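You operate a simulated robot arm through the tools that you are given. There is no shell and no other tool.

Carry out the task below with a simulated two-armed robot. There is one attempt and no reset: what you move stays moved.

## Task
Light the belts with the head lamp and clear the blue tangle into the waste tub.
Fine: isolator stays off; lamp swung out and on high while you pick, then off and parked; the other tangle stays in the tub. Where these are worked on the way, their far stop is far enough and under half their travel is too little: head lamp.

Only the result counts: the job must be done as asked and must still hold three seconds after the hand-in. Knocking over, shifting, dropping, spilling or breaking anything else fails it.

## Robot
Two 7-joint arms with fingered hands on one trunk that stands fixed in place. Base frame: the origin is at the foot of the trunk, x ahead of it, y to its left, z up; the work surface is at about z = 0.86. Readings come in m, rad, newtons and seconds.
The left shoulder is at [0.05, 0.214, 0.869], the right one opposite. With the tool pointing down near the work surface each hand reaches from about 0.36 to 0.88 m from the base axis, measured 20 degrees to its own side. Payload 3 kg a hand.
Tool frame (each hand has its own): the origin (TCP) lies between the finger pads and is the grasp point; the fingertips stand 0.026 m ahead of it; z points along the fingers, y is the line along which they close. The gripper opens to 0.132 m. The gripper's body begins 0.073 m behind the TCP. The gripper is a hand of 3 fingers: y runs from the thumb to the fingers, the wrist lies at [0, 0, -0.229] in the tool frame, and closing takes about 1.5 s.
Orientation is that of the tool frame in the base frame, as a unit quaternion [w, x, y, z]. With the fingers straight down and closing along the base's y, the tool's x points along the base's -x, its y along +y and its z along -z.

## Interface
- The arms move only by the tool jog_arm. It takes "left_steps", "right_steps" or both (then of equal length, played together; a hand with none holds still); each is a list of rows, each a list of 7 numbers: the gripper command, from -1 (shut) to 1 (fully open), values between in proportion, then the shift along the base's x, y, z in cm, then the turn, a rotation vector about the base's x, y, z in rad. In form: [[grip, tx, ty, tz, wx, wy, wz], ...]. A call has 1 to 20 rows; each row shifts and turns the commanded pose from where the row before left it. Each row takes 0.2 s and may step no farther than 0.05 m and 0.15 rad from the row before; otherwise, or with a gripper value out of range, the whole call is refused. Where a pose cannot be reached the arm comes as near as it can. A force on the tool above 40 N (or 10 N above the force at the start of the call, whichever is more), or a blocked arm, ends the call early, and 0.2 s more pass. The fingers move at their own pace (about 0.072 m/s each) and stop on an object; they squeeze with about 22 N. The grip force told is the motor's: it shows also when the fingers shut on nothing. Time passes only in rows, and 0.2 s behind the last, so rows that do not move let the fingers close. It gives the time, the measured TCP pose, the force on the tool (base axes), the opening and the grip force at its end, in the units of the frame above (readings bear some noise), with the torque about the TCP (base axes, N m) and any sound that the robot's microphone picked up.
- Cameras (640 x 400 px; columns grow to the right, rows downward): "scene" is now at [0.0349, -0.021, 1.5132]; the picture's right is [-0.24, -0.97, 0.00], its down [-0.52, 0.13, -0.84] and it looks along [0.82, -0.21, -0.54] (base axes); focal length 290 px, centre (320, 200). "left" rides on the left gripper at [-0.062, 0.003, -0.092] in its tool frame; the picture's right is [-0.05, -1.00, 0.00], its down [0.83, -0.04, -0.56] and it looks along [0.55, -0.03, 0.83] (tool axes); focal length 230 px, centre (320, 200). "right" rides on the right gripper at [0.061, 0.003, -0.092] in its tool frame; the picture's right is [-0.05, 1.00, 0.00], its down [-0.83, -0.04, -0.56] and it looks along [-0.55, -0.03, 0.83] (tool axes); focal length 230 px, centre (320, 200).
- get_image(camera): a new picture of that camera. It takes no simulated time.
- preshape(shape, hand): the hand has 3 fingers and takes this shape, open, in about a second: jaw (thumb against the fingers, like two jaws); tri (thumb and two fingers); tip (a fingertip pinch); poke (one finger out to press); point (the index stretched); flat (the hand flat); cup (the hand cupped); fist (a fist). The gripper value then closes the fingers along that shape, each until it touches; the sizes above hold for jaw. It gives what a move gives, with no picture.
- turn_head(pan, tilt): turns the head with the scene camera to pan (to the left, within 1.501 rad either way) and tilt (down, from -0.506 to 1.204), counted from straight ahead of the robot. It gives what a move gives.
- locate(camera, pixels): for up to 12 pixels [column, row] of the newest picture of that camera ("zoom" is the newest enlarged one), the place [x, y, z] in the base frame of the surface seen there, good to about 0.002 m. It takes no simulated time.
- inspect(camera, box): a new picture of the part [left, top, right, bottom] of that camera's present view, enlarged. It takes no simulated time.
- sign_off(): hands the job in; it is judged then, once.

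Unless the task says otherwise, let go and move clear before handing in.

The tools are called after "Call:" as name(argument=value, ...) on one line, values as JSON. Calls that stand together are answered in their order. jog_arm: Moves the arms, as the interface text tells. Its arguments: {"type":"object","properties":{"left_steps":{"type":"array","items":{"type":"array","items":{"type":"number"}}},"right_steps":{"type":"array","items":{"type":"array","items":{"type":"number"}}}},"required":[]} The other tools are called the same way: preshape (shape, hand) gives the hand a shape; turn_head (pan, tilt) turns the head that bears the scene camera; get_image (camera) takes a picture; locate (camera, pixels) gives the place of the surface under pixels of a picture; inspect (camera, box) takes an enlarged picture of a part of a camera's view; sign_off () hands the job in.

At the start:

```text
clock: 0.0
left_tcp_pos: [0.432, 0.0621, 1.2771]
left_tcp_rot: [0.001, 0.107, 0.994, 0.0]
left_ft_force: [-0.2, -0.5, 0.3]
left_moment: [0.01, 0.0, -0.02]
left_gripper_width: 0.1321
left_finger_force: 0.1
left_shape: jaw
right_tcp_pos: [0.4549, -0.2781, 1.2624]
right_tcp_rot: [-0.001, 0.106, 0.994, 0.0]
right_ft_force: [1.3, 0.7, -0.7]
right_moment: [-0.03, 0.01, -0.03]
right_gripper_width: 0.132
right_finger_force: 0.1
right_shape: jaw
head pan, tilt: [-0.248, 0.571]
```

scene: 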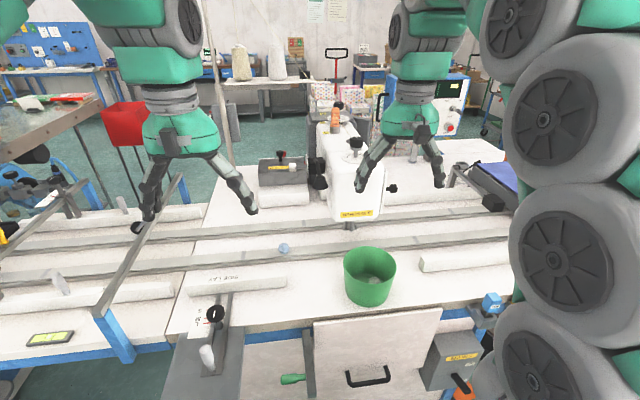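
right: 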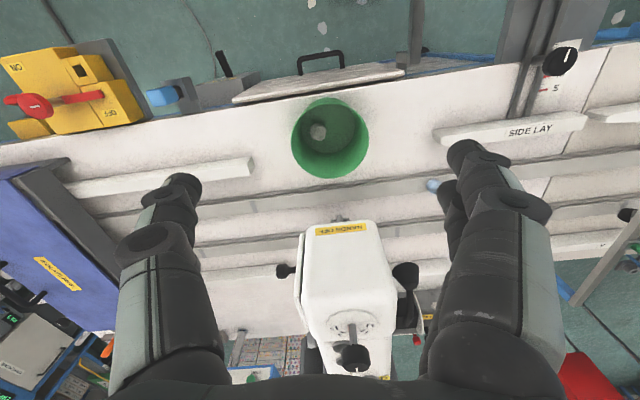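
left: 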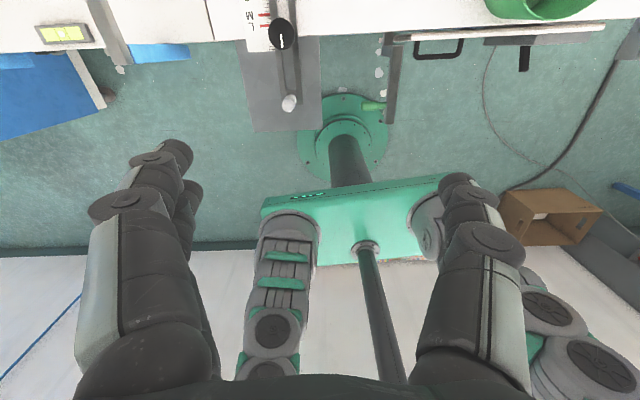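

The scene shows a green tub at (370,275), a small blue tangle at (284,248), and a white machine head around (350,170). I'll look closer at the parts before moving.

Call:
inspect(camera="scene", box=[230, 90, 430, 310])

Call:
inspect(camera="right", box=[220, 80, 460, 390])

Call:
inspect(camera="scene", box=[170, 280, 340, 400])

Call:
inspect(camera="scene", box=[400, 150, 530, 400])

```text
1.82 times, centred on (330, 200) of scene
```

zoom: 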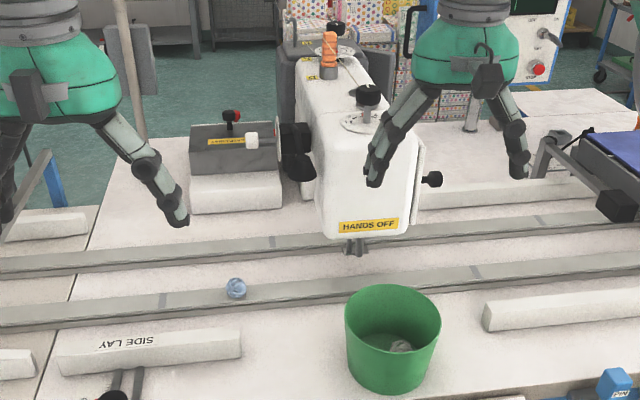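

```text
1.29 times, centred on (340, 235) of right
```

zoom: 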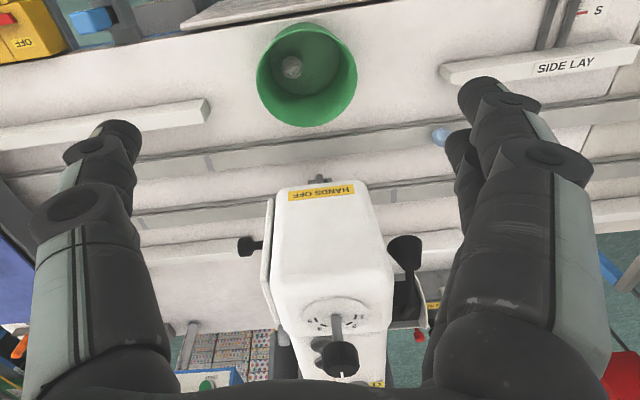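

```text
3.33 times, centred on (255, 340) of scene
```

zoom: 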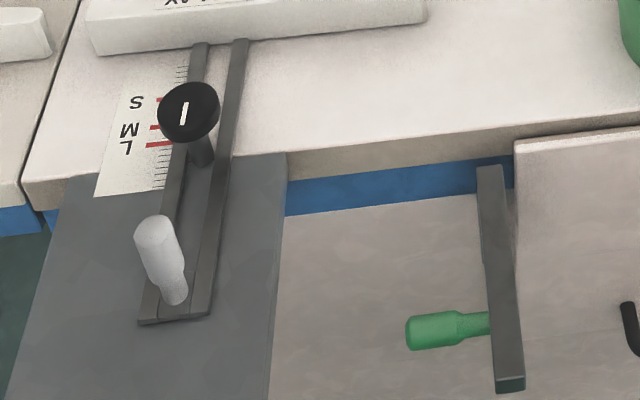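

```text
1.60 times, centred on (465, 275) of scene
```

zoom: 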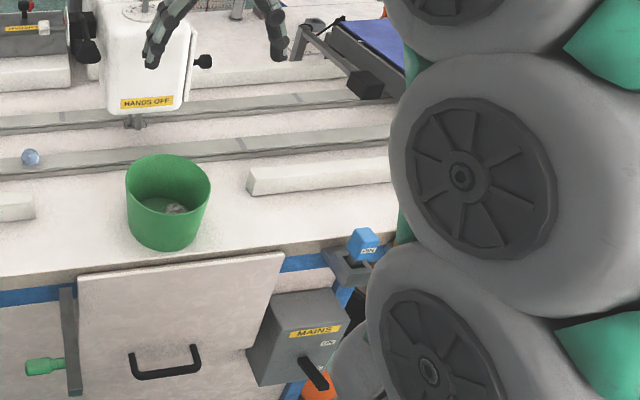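

The black cone at (315,175) beside the white head may be the lamp, and the grey box at (285,175) with the yellow label may be its switch. I'll turn the head toward it and look closer.

Call:
turn_head(pan=-0.1, tilt=0.45)

Call:
get_image(camera="scene")

Call:
inspect(camera="scene", box=[280, 130, 440, 230])

```text
clock: 0.7
left_tcp_pos: [0.4325, 0.0636, 1.2771]
left_tcp_rot: [-0.001, 0.107, 0.994, 0.0]
left_ft_force: [-0.6, -0.2, -0.1]
left_moment: [0.02, -0.01, -0.02]
left_gripper_width: 0.1318
left_finger_force: 0.1
left_shape: jaw
right_tcp_pos: [0.4551, -0.2786, 1.263]
right_tcp_rot: [0.0, 0.105, 0.994, 0.0]
right_ft_force: [0.7, -0.2, -0.6]
right_moment: [-0.01, 0.01, 0.0]
right_gripper_width: 0.1318
right_finger_force: 0.1
right_shape: jaw
head pan, tilt: [-0.099, 0.45]
```

```text
taken
```

scene: 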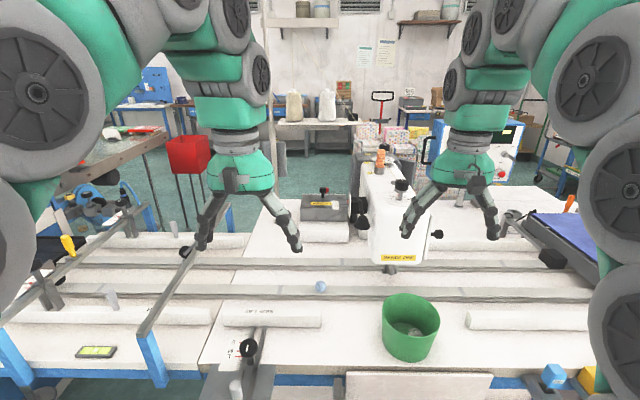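

```text
4.00 times, centred on (360, 180) of scene
```

zoom: 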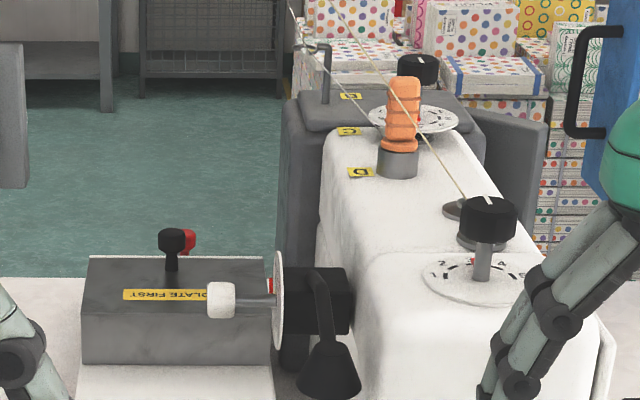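

The lamp looks like the black hood at zoom (330,370) with an arm from a black block, with a white knob and dial at (230,300). I'll locate these points.

Call:
locate(camera="zoom", pixels=[[220, 300], [260, 300], [280, 250], [278, 330], [320, 275], [318, 300], [340, 300], [330, 380], [172, 240], [172, 270], [150, 300], [490, 215]])

Call:
inspect(camera="scene", box=[320, 180, 384, 220])

Call:
inspect(camera="right", box=[360, 220, 460, 360])

```text
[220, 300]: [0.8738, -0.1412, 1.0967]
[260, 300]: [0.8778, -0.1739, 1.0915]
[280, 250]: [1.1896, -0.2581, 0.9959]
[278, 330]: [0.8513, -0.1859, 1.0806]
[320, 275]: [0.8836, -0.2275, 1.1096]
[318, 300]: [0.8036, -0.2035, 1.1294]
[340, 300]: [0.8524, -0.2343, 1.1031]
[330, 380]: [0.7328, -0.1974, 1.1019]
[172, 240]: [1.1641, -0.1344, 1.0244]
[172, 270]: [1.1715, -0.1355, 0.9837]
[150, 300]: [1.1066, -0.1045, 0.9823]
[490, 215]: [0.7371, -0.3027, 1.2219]
```

```text
10.00 times, centred on (352, 200) of scene
```

zoom: 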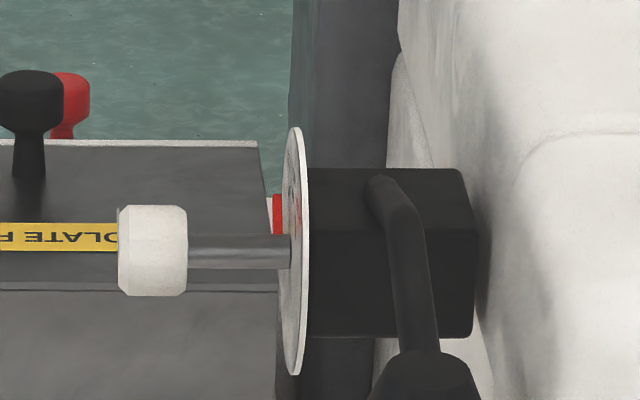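

```text
2.86 times, centred on (410, 290) of right
```

zoom: 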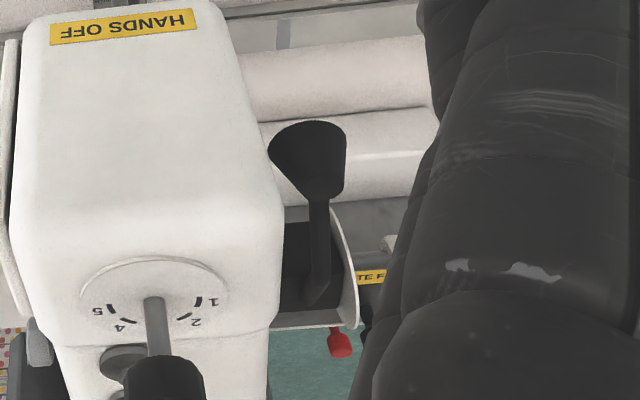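

The knob and dial sit on the lamp's block, facing +y. Next I'll locate the tangle, tub and rails, and zoom on them.

Call:
locate(camera="scene", pixels=[[320, 286], [320, 281], [325, 288], [410, 330], [383, 300], [439, 305], [410, 294], [408, 362], [340, 289], [300, 291], [320, 270], [320, 300]])

Call:
inspect(camera="scene", box=[288, 260, 352, 300])

Call:
inspect(camera="scene", box=[370, 280, 450, 365])

```text
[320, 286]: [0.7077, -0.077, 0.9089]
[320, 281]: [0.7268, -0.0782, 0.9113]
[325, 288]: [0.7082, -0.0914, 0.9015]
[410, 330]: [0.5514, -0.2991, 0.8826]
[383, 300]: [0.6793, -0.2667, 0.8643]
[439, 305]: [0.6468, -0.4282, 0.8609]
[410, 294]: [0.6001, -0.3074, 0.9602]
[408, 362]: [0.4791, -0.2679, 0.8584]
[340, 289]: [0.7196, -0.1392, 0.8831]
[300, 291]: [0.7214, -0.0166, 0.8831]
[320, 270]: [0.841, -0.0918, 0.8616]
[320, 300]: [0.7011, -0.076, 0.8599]
```

```text
10.00 times, centred on (320, 280) of scene
```

zoom: 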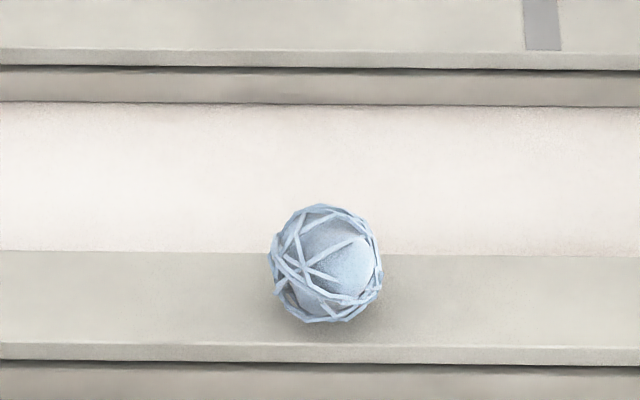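

```text
4.71 times, centred on (410, 322) of scene
```

zoom: 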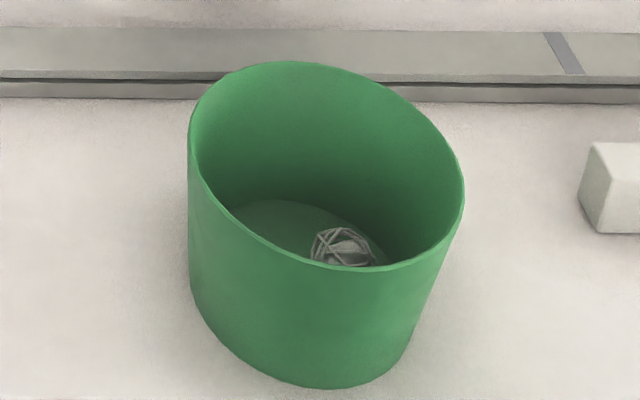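

The blue ball sits on the near belt near (0.72,-0.08,0.897) and the tub is centred near (0.55,-0.29). I'll pitch the left hand up and aim its camera at the lamp dial.

Call:
jog_arm(left_steps=[[1, 1.5, 0, -0.3, -0.0304, -0.1395, 0], [1, 1.5, 0, -0.3, -0.0304, -0.1395, 0], [1, 1.5, 0, -0.3, -0.0304, -0.1395, 0], [1, 1.5, 0, -0.3, -0.0304, -0.1395, 0], [1, 1.5, 0, -0.3, -0.0304, -0.1395, 0], [1, 1.5, 0, -0.3, -0.0304, -0.1395, 0], [1, 1.5, 0, -0.3, -0.0304, -0.1395, 0], [1, 1.5, 0, -0.3, -0.0304, -0.1395, 0], [1, 1.5, 0, -0.3, -0.0304, -0.1395, 0], [1, 1.5, 0, -0.3, -0.0304, -0.1395, 0], [1, 1.5, 0, -0.3, -0.0304, -0.1395, 0], [1, 1.5, 0, -0.3, 0, 0, -0.143], [1, 1.5, 0, -0.3, 0, 0, -0.143], [1, 1.5, 0, -0.3, 0, 0, -0.143], [1, 1.5, 0, -0.3, 0, 0, -0.143], [1, 1.5, 0, -0.3, 0, 0, -0.143]])

Call:
get_image(camera="left")

Call:
get_image(camera="scene")

```text
clock: 4.1
left_tcp_pos: [0.6859, 0.0605, 1.2552]
left_tcp_rot: [0.652, 0.29, 0.634, -0.299]
left_ft_force: [-0.5, -0.6, -1.3]
left_moment: [-0.06, -0.04, 0.08]
left_gripper_width: 0.132
left_finger_force: 0.0
left_shape: jaw
left hand out of reach, approached as far as the arm can: row 11, 15
right_tcp_pos: [0.4547, -0.2779, 1.263]
right_tcp_rot: [0.0, 0.106, 0.994, 0.0]
right_ft_force: [-0.8, 0.8, -0.2]
right_moment: [-0.01, -0.02, 0.0]
right_gripper_width: 0.1321
right_finger_force: 0.1
right_shape: jaw
head pan, tilt: [-0.099, 0.45]
```

```text
taken
```

left: 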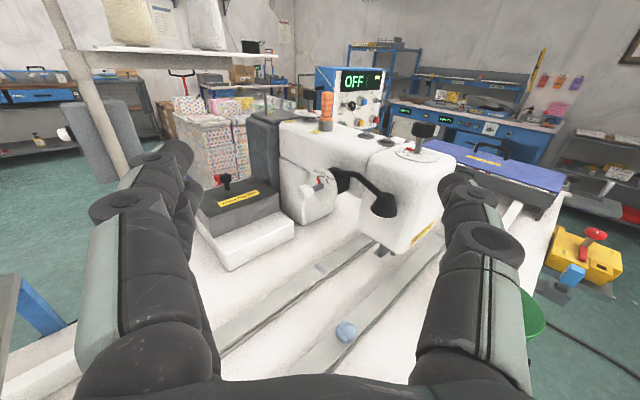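

```text
taken
```

scene: 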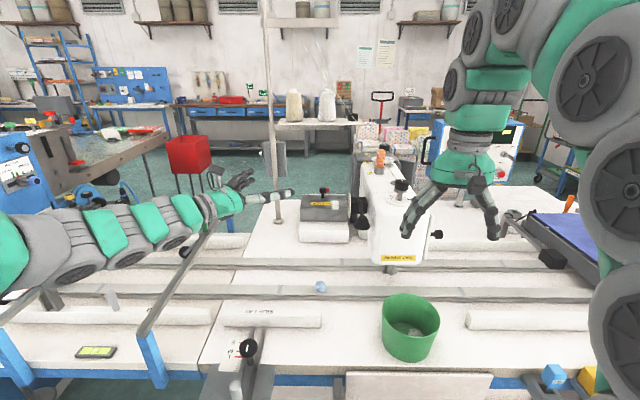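

Now the left camera sees the whole machine: black lamp arm at (360,185)-(383,205), round dial at (318,190), and the isolator (yellow, red handle). I'll zoom in.

Call:
inspect(camera="left", box=[280, 150, 408, 230])

Call:
inspect(camera="left", box=[300, 60, 480, 260])

Call:
inspect(camera="left", box=[190, 160, 300, 270])

Call:
inspect(camera="left", box=[520, 210, 640, 340])

```text
5.00 times, centred on (344, 190) of left
```

zoom: 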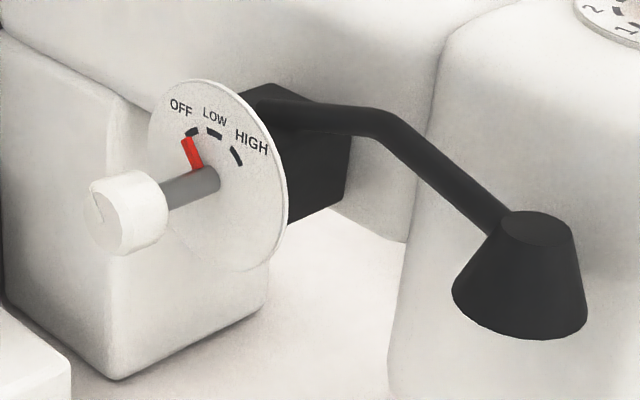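

```text
2.00 times, centred on (390, 160) of left
```

zoom: 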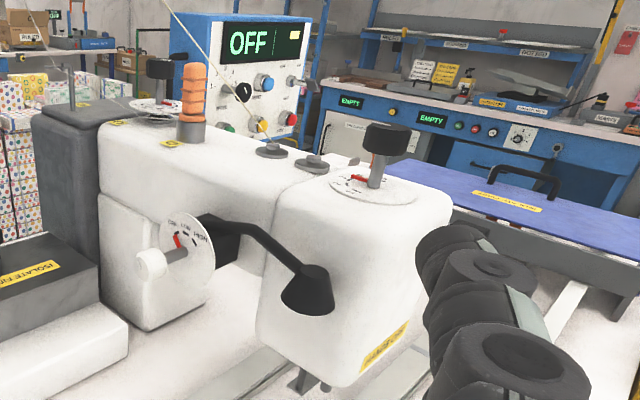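

```text
3.64 times, centred on (245, 215) of left
```

zoom: 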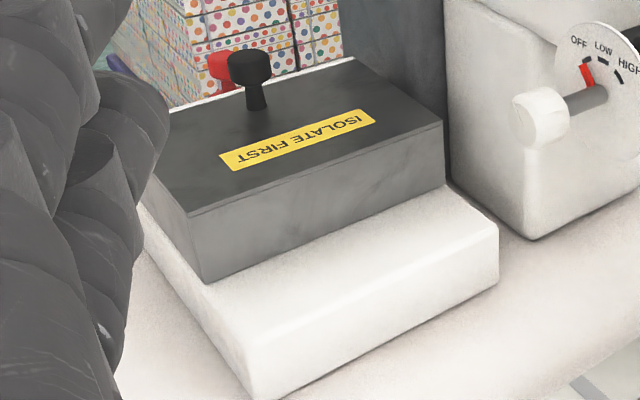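

```text
3.08 times, centred on (580, 275) of left
```

zoom: 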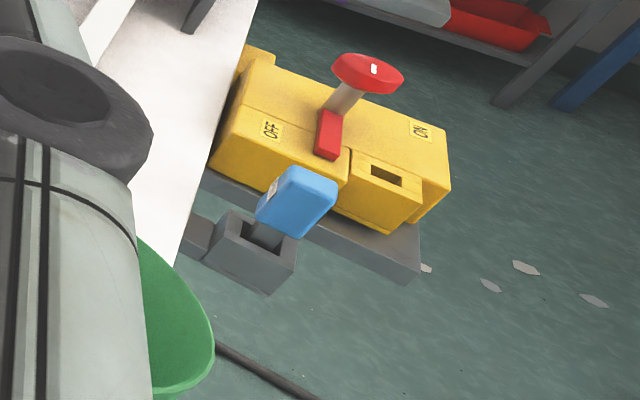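

The lamp knob (white) reads OFF with LOW/HIGH further round, and the lamp arm starts at the black block. I'll re-zoom and locate the dial, knob and arm points.

Call:
inspect(camera="left", box=[280, 150, 408, 230])

Call:
locate(camera="zoom", pixels=[[193, 133], [214, 133], [236, 156], [190, 142], [198, 165], [216, 180], [190, 190], [150, 205], [100, 205], [116, 225], [175, 90], [260, 240]])

Call:
locate(camera="zoom", pixels=[[262, 105], [280, 110], [330, 118], [375, 120], [420, 150], [470, 195], [535, 230], [520, 290], [330, 150], [320, 200], [350, 140], [290, 95]])

```text
5.00 times, centred on (344, 190) of left
```

zoom: 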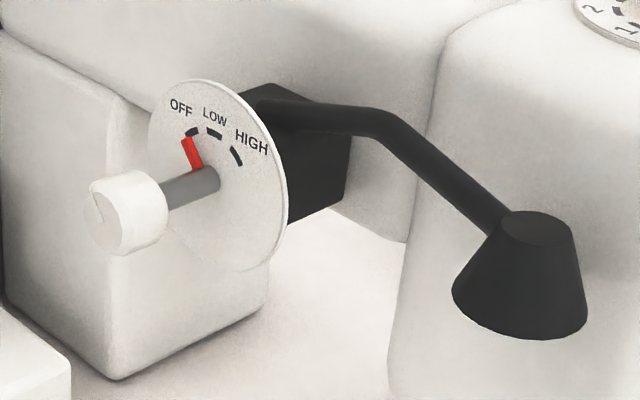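

```text
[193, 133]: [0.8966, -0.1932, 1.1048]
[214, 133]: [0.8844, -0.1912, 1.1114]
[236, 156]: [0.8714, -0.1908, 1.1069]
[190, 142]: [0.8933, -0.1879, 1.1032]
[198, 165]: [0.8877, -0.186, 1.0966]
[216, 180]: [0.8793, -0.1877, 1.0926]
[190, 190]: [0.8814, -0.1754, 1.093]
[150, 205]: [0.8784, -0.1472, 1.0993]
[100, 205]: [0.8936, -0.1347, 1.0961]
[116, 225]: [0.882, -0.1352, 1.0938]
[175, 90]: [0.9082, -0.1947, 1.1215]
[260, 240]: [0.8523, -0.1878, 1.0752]
```

```text
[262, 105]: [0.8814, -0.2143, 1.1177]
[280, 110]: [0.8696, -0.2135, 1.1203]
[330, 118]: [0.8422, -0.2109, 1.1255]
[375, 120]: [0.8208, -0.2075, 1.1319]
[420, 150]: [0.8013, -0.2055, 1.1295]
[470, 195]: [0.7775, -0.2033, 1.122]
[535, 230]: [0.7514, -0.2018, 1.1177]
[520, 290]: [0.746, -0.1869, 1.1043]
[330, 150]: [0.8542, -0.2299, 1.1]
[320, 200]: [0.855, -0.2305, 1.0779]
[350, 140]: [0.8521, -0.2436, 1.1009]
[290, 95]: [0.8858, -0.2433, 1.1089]
```

Knob axis is about (0.884,-0.15,1.09) along ±y; the rod starts on top of the block at (0.88,-0.214,1.118) and ends at the hood (0.745,-0.2,1.10). I'll zoom harder at the hinge and measure the head's side wall.

Call:
inspect(camera="left", box=[312, 155, 368, 190])

Call:
locate(camera="left", pixels=[[372, 165], [380, 180], [395, 190], [410, 215], [430, 200], [440, 165], [350, 160], [420, 235], [385, 225], [365, 205], [345, 215], [450, 185]])

Call:
inspect(camera="right", box=[370, 250, 450, 340])

```text
11.43 times, centred on (340, 172) of left
```

zoom: 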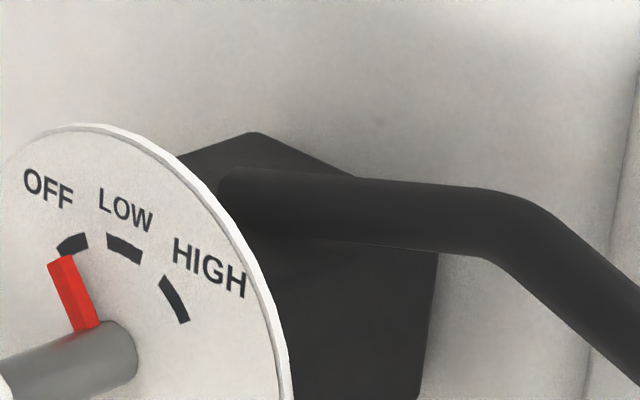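

```text
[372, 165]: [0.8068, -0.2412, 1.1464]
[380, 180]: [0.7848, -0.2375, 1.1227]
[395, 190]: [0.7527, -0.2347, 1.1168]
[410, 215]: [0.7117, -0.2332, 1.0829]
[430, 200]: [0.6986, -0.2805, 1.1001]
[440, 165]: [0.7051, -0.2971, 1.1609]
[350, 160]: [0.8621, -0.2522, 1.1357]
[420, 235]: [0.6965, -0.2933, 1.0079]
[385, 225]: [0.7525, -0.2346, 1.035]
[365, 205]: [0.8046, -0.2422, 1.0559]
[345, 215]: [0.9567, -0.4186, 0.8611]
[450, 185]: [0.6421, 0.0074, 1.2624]
```

```text
4.44 times, centred on (410, 295) of right
```

zoom: 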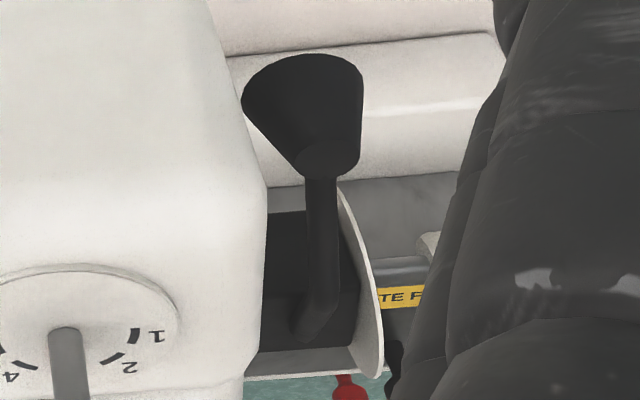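

The hinge block fills the gap to the head wall (y≈-0.24), with the rod end on its top. I'll roll the left hand into a handshake pose (thumb up) tilted about the knob axis and move toward a pre-grasp standoff for the knob.

Call:
jog_arm(left_steps=[[1, 0.6, -0.4, -0.6, -0.0933, 0.1081, 0], [1, 0.6, -0.4, -0.6, -0.0933, 0.1081, 0], [1, 0.6, -0.4, -0.6, -0.0933, 0.1081, 0], [1, 0.6, -0.4, -0.6, -0.0933, 0.1081, 0], [1, 0.6, -0.4, -0.6, -0.0933, 0.1081, 0], [1, 0.6, -0.4, -0.6, -0.0933, 0.1081, 0], [1, 0.6, -0.4, -0.6, -0.0933, 0.1081, 0], [1, 0.6, -0.4, -0.6, -0.0933, 0.1081, 0], [1, 0.6, -0.4, -0.6, -0.0933, 0.1081, 0], [1, 0.6, -0.4, -0.6, -0.0933, 0.1081, 0], [1, 0.6, -0.4, -0.6, -0.0933, 0.1081, 0], [1, 0.6, -0.4, -0.6, 0.0144, 0.13, 0], [1, 0.6, -0.4, -0.6, 0.0144, 0.13, 0], [1, 0.6, -0.4, -0.6, 0.0144, 0.13, 0], [1, 0.6, -0.4, -0.6, 0.0144, 0.13, 0]])

Call:
get_image(camera="left")

Call:
get_image(camera="scene")

```text
clock: 7.3
left_tcp_pos: [0.7495, 0.0395, 1.0863]
left_tcp_rot: [0.392, -0.11, 0.695, -0.593]
left_ft_force: [1.2, 0.2, 0.7]
left_moment: [-0.03, 0.01, 0.0]
left_gripper_width: 0.1322
left_finger_force: 0.1
left_shape: jaw
left hand out of reach, approached as far as the arm can: row 7, 8, 9, 10, 11, 12, 13, 14, 15
right_tcp_pos: [0.4551, -0.2784, 1.2617]
right_tcp_rot: [0.0, 0.105, 0.994, 0.0]
right_ft_force: [0.6, 0.4, 0.5]
right_moment: [0.02, -0.03, 0.04]
right_gripper_width: 0.1321
right_finger_force: 0.0
right_shape: jaw
head pan, tilt: [-0.099, 0.45]
```

```text
taken
```

left: 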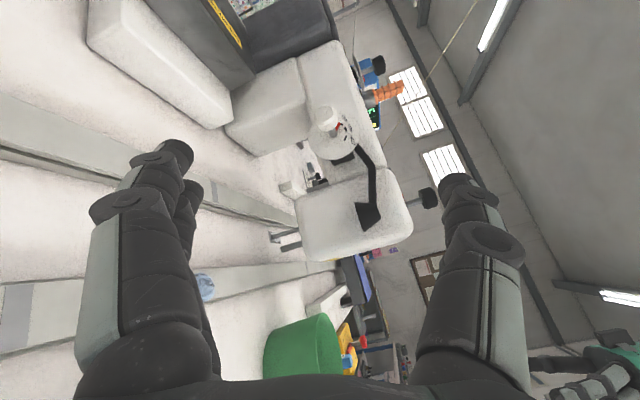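

```text
taken
```

scene: 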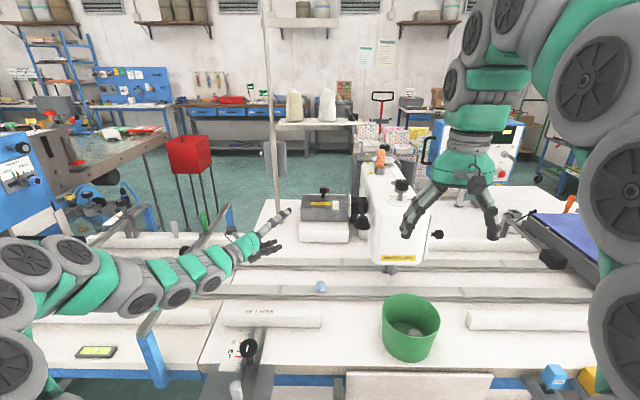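

The roll stalled near 65° (rows 7–15 out of reach), so thumb-up is limited here. I'll try rolling the opposite way (thumb down) to see whether that side is free.

Call:
jog_arm(left_steps=[[1, 0, 0, 0.4, 0.0965, -0.1055, 0.0014], [1, 0, 0, 0.4, 0.0965, -0.1055, 0.0014], [1, 0, 0, 0.4, 0.0965, -0.1055, 0.0014], [1, 0, 0, 0.4, 0.0965, -0.1055, 0.0014], [1, 0, 0, 0.4, 0.0965, -0.1055, 0.0014], [1, 0, 0, 0.4, 0.0965, -0.1055, 0.0014], [1, 0, 0, 0.4, 0.0965, -0.1055, 0.0014], [1, 0, 0, 0.4, 0.0965, -0.1055, 0.0014], [1, 0, 0, 0.4, 0.0965, -0.1055, 0.0014], [1, 0, 0, 0.4, 0.0965, -0.1055, 0.0014], [1, 0, 0, 0.4, 0.0965, -0.1055, 0.0014], [1, 0, 0, 0.4, 0.0965, -0.1055, 0.0014], [1, 0, 0, 0.4, 0.0965, -0.1055, 0.0014], [1, 0, 0, 0.4, 0.0965, -0.1055, 0.0014], [1, 0, 0, 0.4, 0.0965, -0.1055, 0.0014], [1, 0, 0, 0.4, 0.0965, -0.1055, 0.0014], [1, 0, 0, 0.4, 0.0965, -0.1055, 0.0014], [1, 0, 0, 0.4, 0.0965, -0.1055, 0.0014]])

Call:
get_image(camera="left")

Call:
get_image(camera="scene")

```text
clock: 11.1
left_tcp_pos: [0.7498, 0.0396, 1.1609]
left_tcp_rot: [0.677, 0.638, 0.3, 0.21]
left_ft_force: [-0.6, 0.7, 0.7]
left_moment: [-0.04, 0.05, -0.03]
left_gripper_width: 0.132
left_finger_force: 0.2
left_shape: jaw
right_tcp_pos: [0.4555, -0.2776, 1.262]
right_tcp_rot: [0.0, 0.105, 0.994, 0.001]
right_ft_force: [0.3, 0.4, -0.3]
right_moment: [-0.03, 0.01, -0.01]
right_gripper_width: 0.1321
right_finger_force: 0.1
right_shape: jaw
head pan, tilt: [-0.099, 0.45]
```

```text
taken
```

left: 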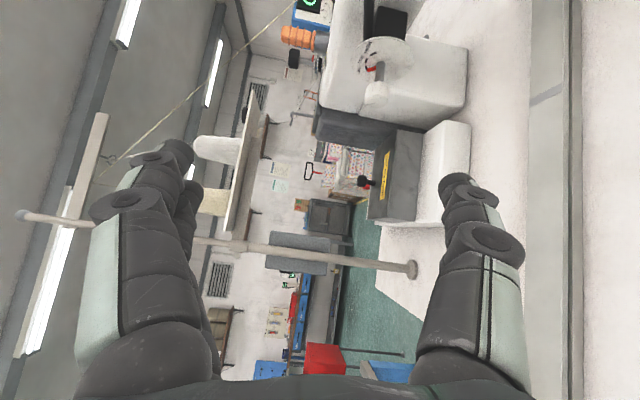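

```text
taken
```

scene: 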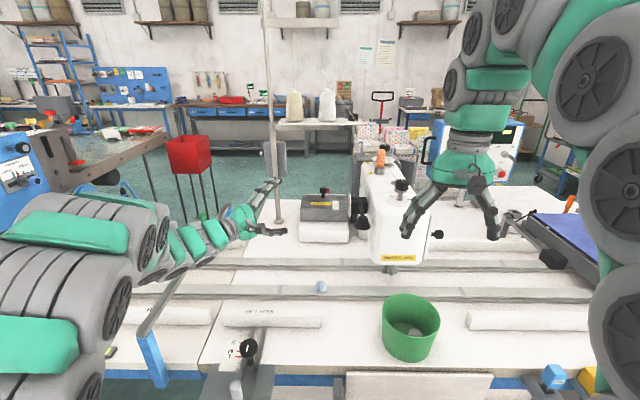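

Thumb-down roll was fully reachable. Now I'll finish the roll, tilt +30° about the knob axis, and move to a pre-grasp about 10 cm short of the knob.

Call:
jog_arm(left_steps=[[0.2, 1.0, -1.4, -0.3, 0.094, -0.103, 0], [0.2, 1.0, -1.4, -0.3, 0.0144, 0.13, 0], [0.2, 1.0, -1.4, -0.3, 0.0144, 0.13, 0], [0.2, 1.0, -1.4, -0.3, 0.0144, 0.13, 0], [0.2, 1.0, -1.4, -0.3, 0.0144, 0.13, 0], [0.2, 1.0, -1.4, -0.4, 0, 0, 0], [0.2, 1.0, -1.4, -0.4, 0, 0, 0], [0.2, 1.0, -1.4, -0.4, 0, 0, 0], [0.2, 0, 0, 0, 0, 0, 0]])

Call:
get_image(camera="left")

Call:
get_image(camera="scene")

Call:
inspect(camera="scene", box=[230, 130, 410, 250])

```text
clock: 13.1
left_tcp_pos: [0.8292, -0.0728, 1.1325]
left_tcp_rot: [0.555, 0.719, 0.41, 0.085]
left_ft_force: [0.0, 0.2, 0.2]
left_moment: [-0.03, -0.02, -0.02]
left_gripper_width: 0.0796
left_finger_force: 0.0
left_shape: jaw
right_tcp_pos: [0.4545, -0.2801, 1.2621]
right_tcp_rot: [0.0, 0.105, 0.994, 0.0]
right_ft_force: [-0.1, -0.6, -0.4]
right_moment: [-0.01, -0.03, -0.02]
right_gripper_width: 0.1317
right_finger_force: 0.0
right_shape: jaw
head pan, tilt: [-0.099, 0.45]
```

```text
taken
```

left: 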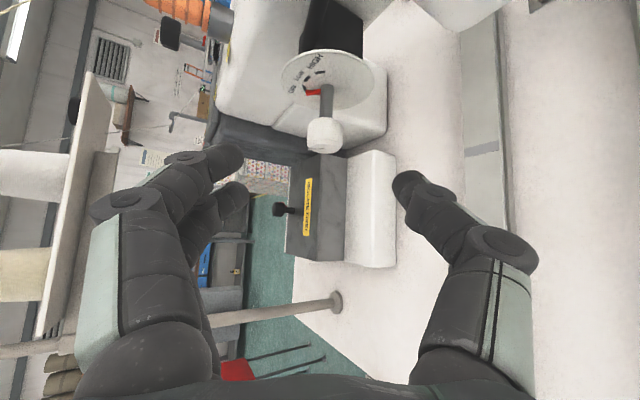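

```text
taken
```

scene: 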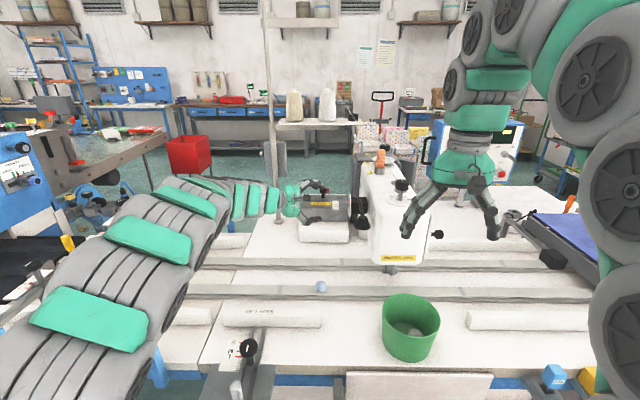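

```text
3.33 times, centred on (320, 190) of scene
```

zoom: 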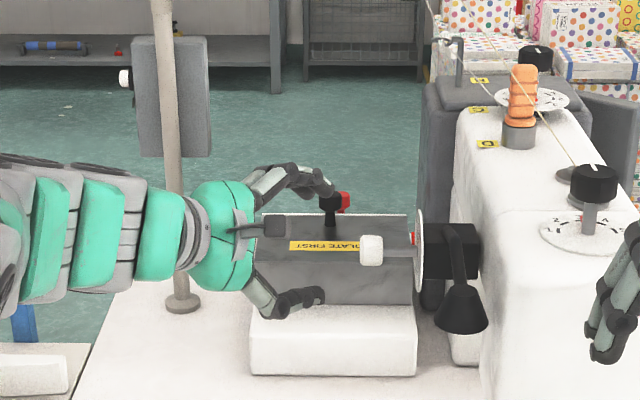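

Reached the pre-grasp. The knob shows at left-camera (324,132); I'll measure it precisely before closing in.

Call:
inspect(camera="left", box=[270, 40, 382, 160])

Call:
locate(camera="zoom", pixels=[[310, 310], [290, 290], [330, 290], [270, 300], [345, 300], [308, 255], [300, 180], [330, 180], [270, 170], [310, 330], [295, 330], [325, 330]])

```text
3.33 times, centred on (326, 100) of left
```

zoom: 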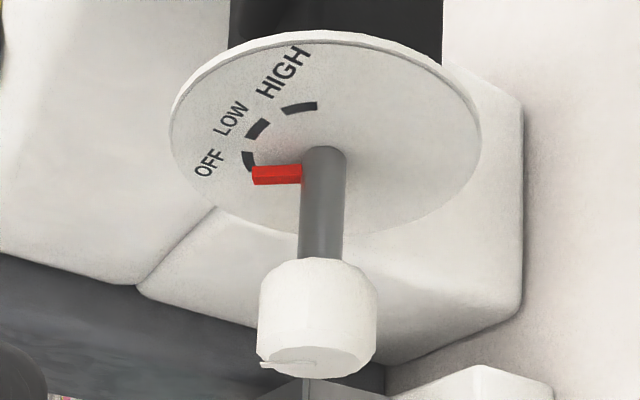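

```text
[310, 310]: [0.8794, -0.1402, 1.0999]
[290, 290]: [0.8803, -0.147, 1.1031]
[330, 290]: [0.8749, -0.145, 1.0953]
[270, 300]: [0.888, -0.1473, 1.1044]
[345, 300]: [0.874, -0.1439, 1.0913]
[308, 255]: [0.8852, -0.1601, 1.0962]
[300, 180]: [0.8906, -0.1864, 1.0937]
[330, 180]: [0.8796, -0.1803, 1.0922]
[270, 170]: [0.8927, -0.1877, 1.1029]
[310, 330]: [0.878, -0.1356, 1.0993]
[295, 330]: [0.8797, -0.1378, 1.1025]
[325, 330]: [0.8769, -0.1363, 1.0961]
```

Knob centre is about (0.887,-0.147,1.091), radius 13 mm, and the tool axis points straight at it. I'll advance 10 cm along the tool and check before closing.

Call:
jog_arm(left_steps=[[0.2, 0.95, -1.23, -0.7, 0, 0, 0], [0.2, 0.95, -1.23, -0.7, 0, 0, 0], [0.2, 0.95, -1.23, -0.7, 0, 0, 0], [0.2, 0.95, -1.23, -0.7, 0, 0, 0], [0.2, 0.95, -1.23, -0.7, 0, 0, 0], [0.2, 0.95, -1.23, -0.65, 0, 0, 0], [0.2, 0, 0, 0, 0, 0, 0]])

Call:
get_image(camera="left")

Call:
inspect(camera="scene", box=[280, 140, 400, 230])

```text
clock: 14.7
left_tcp_pos: [0.8874, -0.1467, 1.0908]
left_tcp_rot: [0.555, 0.72, 0.408, 0.086]
left_ft_force: [-0.4, -0.2, -0.4]
left_moment: [0.0, 0.0, -0.02]
left_gripper_width: 0.0795
left_finger_force: 0.0
left_shape: jaw
right_tcp_pos: [0.4553, -0.2794, 1.263]
right_tcp_rot: [0.0, 0.105, 0.994, 0.0]
right_ft_force: [-0.3, 0.3, -0.2]
right_moment: [-0.01, -0.02, 0.0]
right_gripper_width: 0.1319
right_finger_force: 0.0
right_shape: jaw
head pan, tilt: [-0.099, 0.45]
```

```text
taken
```

left: 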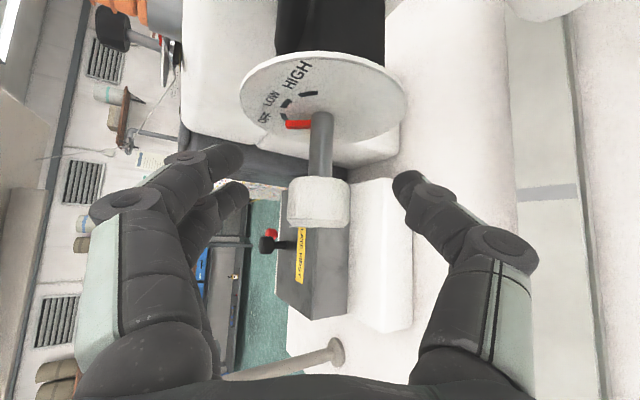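

```text
4.44 times, centred on (340, 185) of scene
```

zoom: 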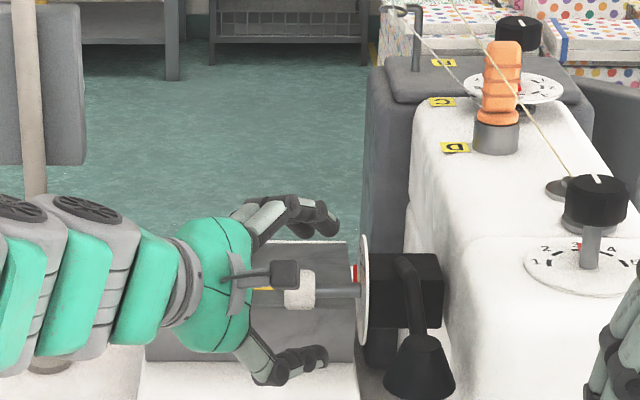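

The knob sits between thumb (below) and fingers (above). I'll close on it now.

Call:
jog_arm(left_steps=[[-0.3, 0, 0, 0, 0, 0, 0], [-0.6, 0, 0, 0, 0, 0, 0], [-1, 0, 0, 0, 0, 0, 0], [-1, 0, 0, 0, 0, 0, 0], [-1, 0, 0, 0, 0, 0, 0], [-1, 0, 0, 0, 0, 0, 0]])

Call:
get_image(camera="left")

Call:
inspect(camera="scene", box=[280, 140, 400, 230])

```text
clock: 16.1
left_tcp_pos: [0.8871, -0.1466, 1.0896]
left_tcp_rot: [0.555, 0.719, 0.409, 0.085]
left_ft_force: [12.3, -7.3, -4.5]
left_moment: [-0.23, 0.03, 0.16]
left_gripper_width: 0.0085
left_finger_force: 22.2
left_shape: jaw
right_tcp_pos: [0.4553, -0.2784, 1.2622]
right_tcp_rot: [0.0, 0.106, 0.994, -0.001]
right_ft_force: [0.4, 0.0, -0.4]
right_moment: [0.01, 0.01, 0.01]
right_gripper_width: 0.132
right_finger_force: 0.1
right_shape: jaw
head pan, tilt: [-0.099, 0.45]
```

```text
taken
```

left: 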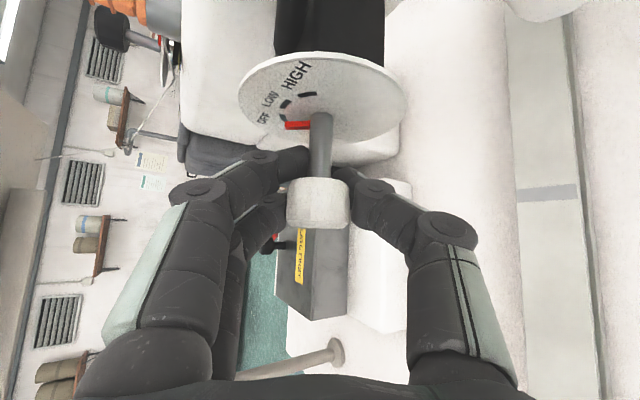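

```text
4.44 times, centred on (340, 185) of scene
```

zoom: 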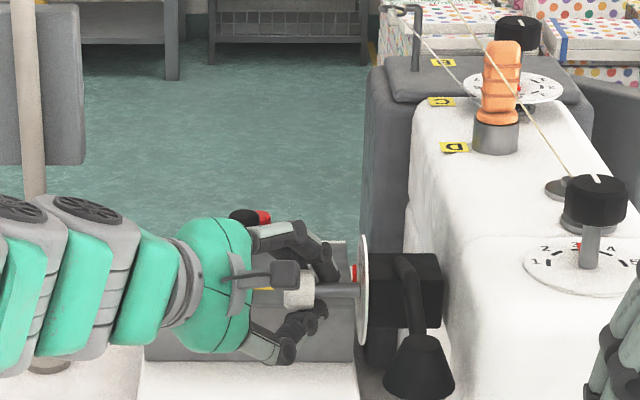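

The width reads 8.5 mm, so the fingertips overshot the knob onto the thin shaft. I'll reopen, back off about 1.7 cm along the tool, and regrip on the knob itself.

Call:
jog_arm(left_steps=[[0.1, 0, 0, 0, 0, 0, 0], [0.1, 0, 0, 0, 0, 0, 0], [0.1, 0, 0, 0, 0, 0, 0], [0.1, -0.5, 0.63, 0.33, 0, 0, 0], [0.1, -0.5, 0.63, 0.33, 0, 0, 0], [-0.3, 0, 0, 0, 0, 0, 0], [-0.6, 0, 0, 0, 0, 0, 0], [-1, 0, 0, 0, 0, 0, 0], [-1, 0, 0, 0, 0, 0, 0], [-1, 0, 0, 0, 0, 0, 0], [-1, 0, 0, 0, 0, 0, 0]])

Call:
inspect(camera="left", box=[200, 40, 440, 260])

Call:
inspect(camera="scene", box=[280, 140, 400, 230])

```text
clock: 18.5
left_tcp_pos: [0.8777, -0.1342, 1.0963]
left_tcp_rot: [0.555, 0.72, 0.408, 0.085]
left_ft_force: [1.5, -1.7, -1.7]
left_moment: [0.04, -0.02, -0.07]
left_gripper_width: 0.0225
left_finger_force: 22.1
left_shape: jaw
right_tcp_pos: [0.4553, -0.2789, 1.2631]
right_tcp_rot: [-0.001, 0.106, 0.994, 0.0]
right_ft_force: [0.1, 0.1, -0.3]
right_moment: [0.02, 0.0, 0.01]
right_gripper_width: 0.132
right_finger_force: 0.0
right_shape: jaw
head pan, tilt: [-0.099, 0.45]
```

```text
1.82 times, centred on (320, 150) of left
```

zoom: 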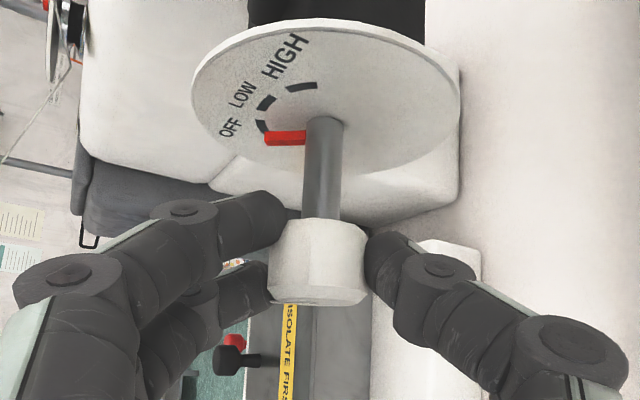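

```text
4.44 times, centred on (340, 185) of scene
```

zoom: 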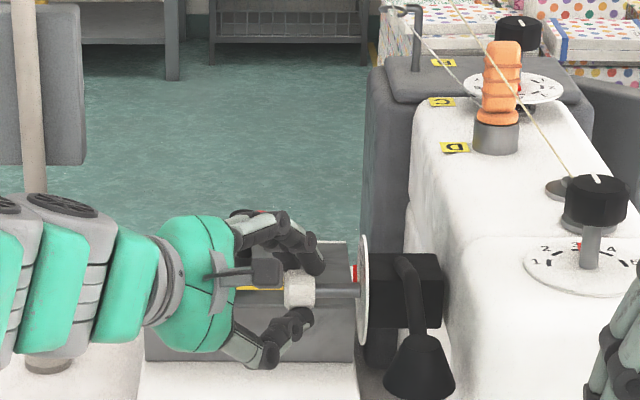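

Good grip on the knob now (22 mm, 22 N, low side force). I'll turn it about its axis by 30° toward LOW/HIGH and watch the pointer.

Call:
jog_arm(left_steps=[[-1, -0.06, 0, -0.145, -0.0144, -0.13, 0], [-1, -0.04, 0, -0.15, -0.0144, -0.13, 0], [-1, -0.02, 0, -0.155, -0.0144, -0.13, 0], [-1, 0, 0, -0.16, -0.0144, -0.13, 0]])

Call:
inspect(camera="left", box=[200, 40, 440, 260])

```text
clock: 19.5
left_tcp_pos: [0.8766, -0.1326, 1.0901]
left_tcp_rot: [0.661, 0.657, 0.255, 0.257]
left_ft_force: [-5.4, -1.8, -3.9]
left_moment: [0.15, 0.09, -0.11]
left_gripper_width: 0.022
left_finger_force: 22.1
left_shape: jaw
right_tcp_pos: [0.4566, -0.2782, 1.2622]
right_tcp_rot: [0.0, 0.105, 0.994, 0.0]
right_ft_force: [0.8, 0.1, 0.4]
right_moment: [0.05, 0.0, 0.0]
right_gripper_width: 0.1319
right_finger_force: 0.1
right_shape: jaw
head pan, tilt: [-0.099, 0.45]
```

```text
1.82 times, centred on (320, 150) of left
```

zoom: 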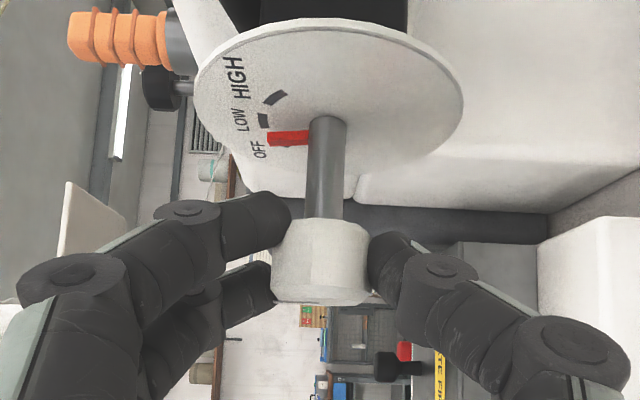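

The pointer turns with the hand and is now heading to LOW. I'll continue another ~60° toward HIGH.

Call:
jog_arm(left_steps=[[-1, 0.02, 0, -0.15, -0.0144, -0.13, 0], [-1, 0.04, 0, -0.15, -0.0144, -0.13, 0], [-1, 0.06, 0, -0.15, -0.0144, -0.13, 0], [-1, 0.08, 0, -0.13, -0.0144, -0.13, 0], [-1, 0.09, 0, -0.13, -0.0144, -0.13, 0], [-1, 0.11, 0, -0.11, -0.0144, -0.13, 0], [-1, 0.12, 0, -0.09, -0.0144, -0.13, 0]])

Call:
inspect(camera="left", box=[200, 40, 440, 260])

Call:
inspect(camera="scene", box=[280, 140, 400, 230])

```text
clock: 21.1
left_tcp_pos: [0.8814, -0.1337, 1.0928]
left_tcp_rot: [0.737, 0.439, -0.056, 0.511]
left_ft_force: [13.7, -5.5, -18.0]
left_moment: [0.26, 0.35, 0.05]
left_gripper_width: 0.0235
left_finger_force: 22.3
left_shape: jaw
right_tcp_pos: [0.4535, -0.2806, 1.2622]
right_tcp_rot: [0.001, 0.106, 0.994, 0.0]
right_ft_force: [0.1, -0.1, -0.2]
right_moment: [-0.02, 0.01, 0.0]
right_gripper_width: 0.1315
right_finger_force: 0.1
right_shape: jaw
head pan, tilt: [-0.099, 0.45]
```

```text
1.82 times, centred on (320, 150) of left
```

zoom: 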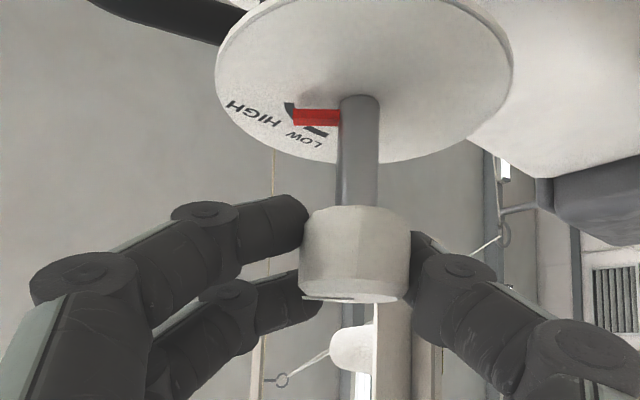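

```text
4.44 times, centred on (340, 185) of scene
```

zoom: 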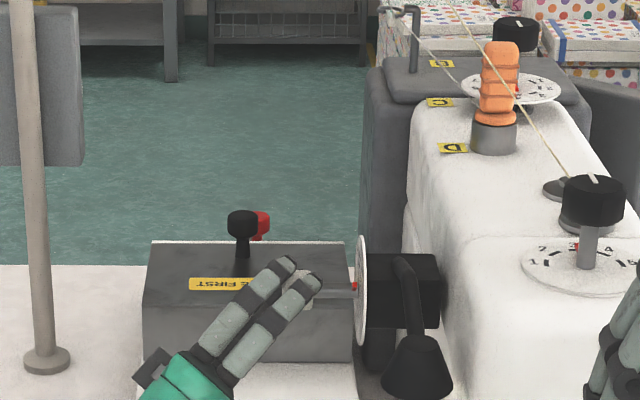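

The pointer is at the near edge of HIGH, but the tool force has grown to ~23 N and z is 1.2 cm above the commanded value. I'll check the whole arm for contact before going on.

Call:
get_image(camera="scene")

Call:
get_image(camera="right")

Call:
get_image(camera="left")

```text
taken
```

scene: 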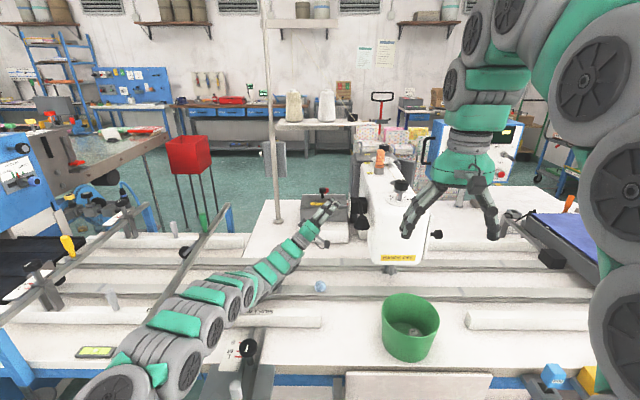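

```text
taken
```

right: 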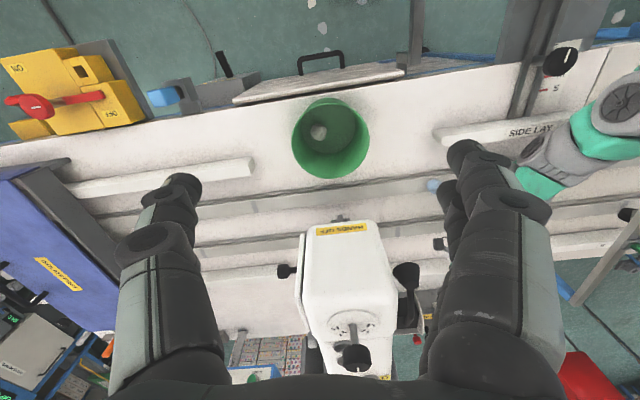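

```text
taken
```

left: 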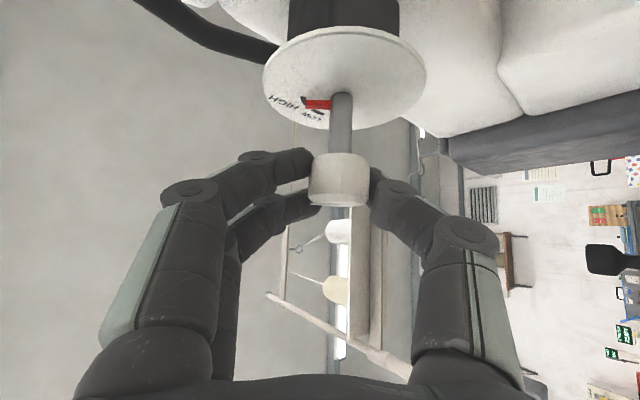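

The forearm is passing low over the bench near the side-lay; I'll measure how high it is there.

Call:
locate(camera="scene", pixels=[[240, 290], [252, 290], [215, 320], [220, 325], [190, 350], [205, 345], [130, 380], [290, 250], [270, 270], [246, 345], [250, 300], [262, 300]])

Call:
inspect(camera="scene", box=[70, 220, 350, 395])

```text
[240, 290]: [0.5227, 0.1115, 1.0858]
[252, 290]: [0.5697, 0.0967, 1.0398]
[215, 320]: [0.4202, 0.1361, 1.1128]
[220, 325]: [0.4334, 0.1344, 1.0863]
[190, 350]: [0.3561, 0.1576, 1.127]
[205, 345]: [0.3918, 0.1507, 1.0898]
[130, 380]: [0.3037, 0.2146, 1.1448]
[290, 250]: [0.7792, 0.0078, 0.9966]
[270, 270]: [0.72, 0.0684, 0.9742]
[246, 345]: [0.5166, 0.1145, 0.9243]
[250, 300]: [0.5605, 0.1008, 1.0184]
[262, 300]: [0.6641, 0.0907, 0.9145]
```

```text
2.29 times, centred on (210, 308) of scene
```

zoom: 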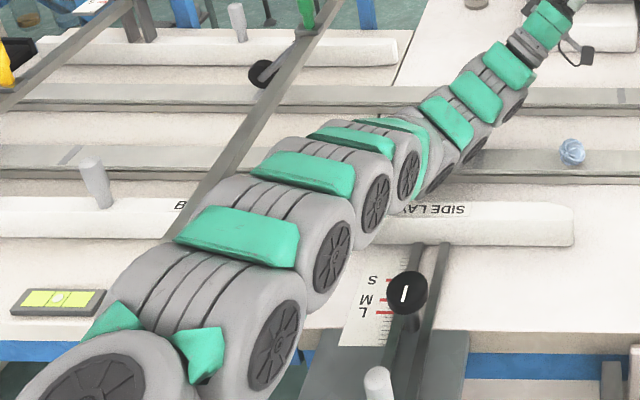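

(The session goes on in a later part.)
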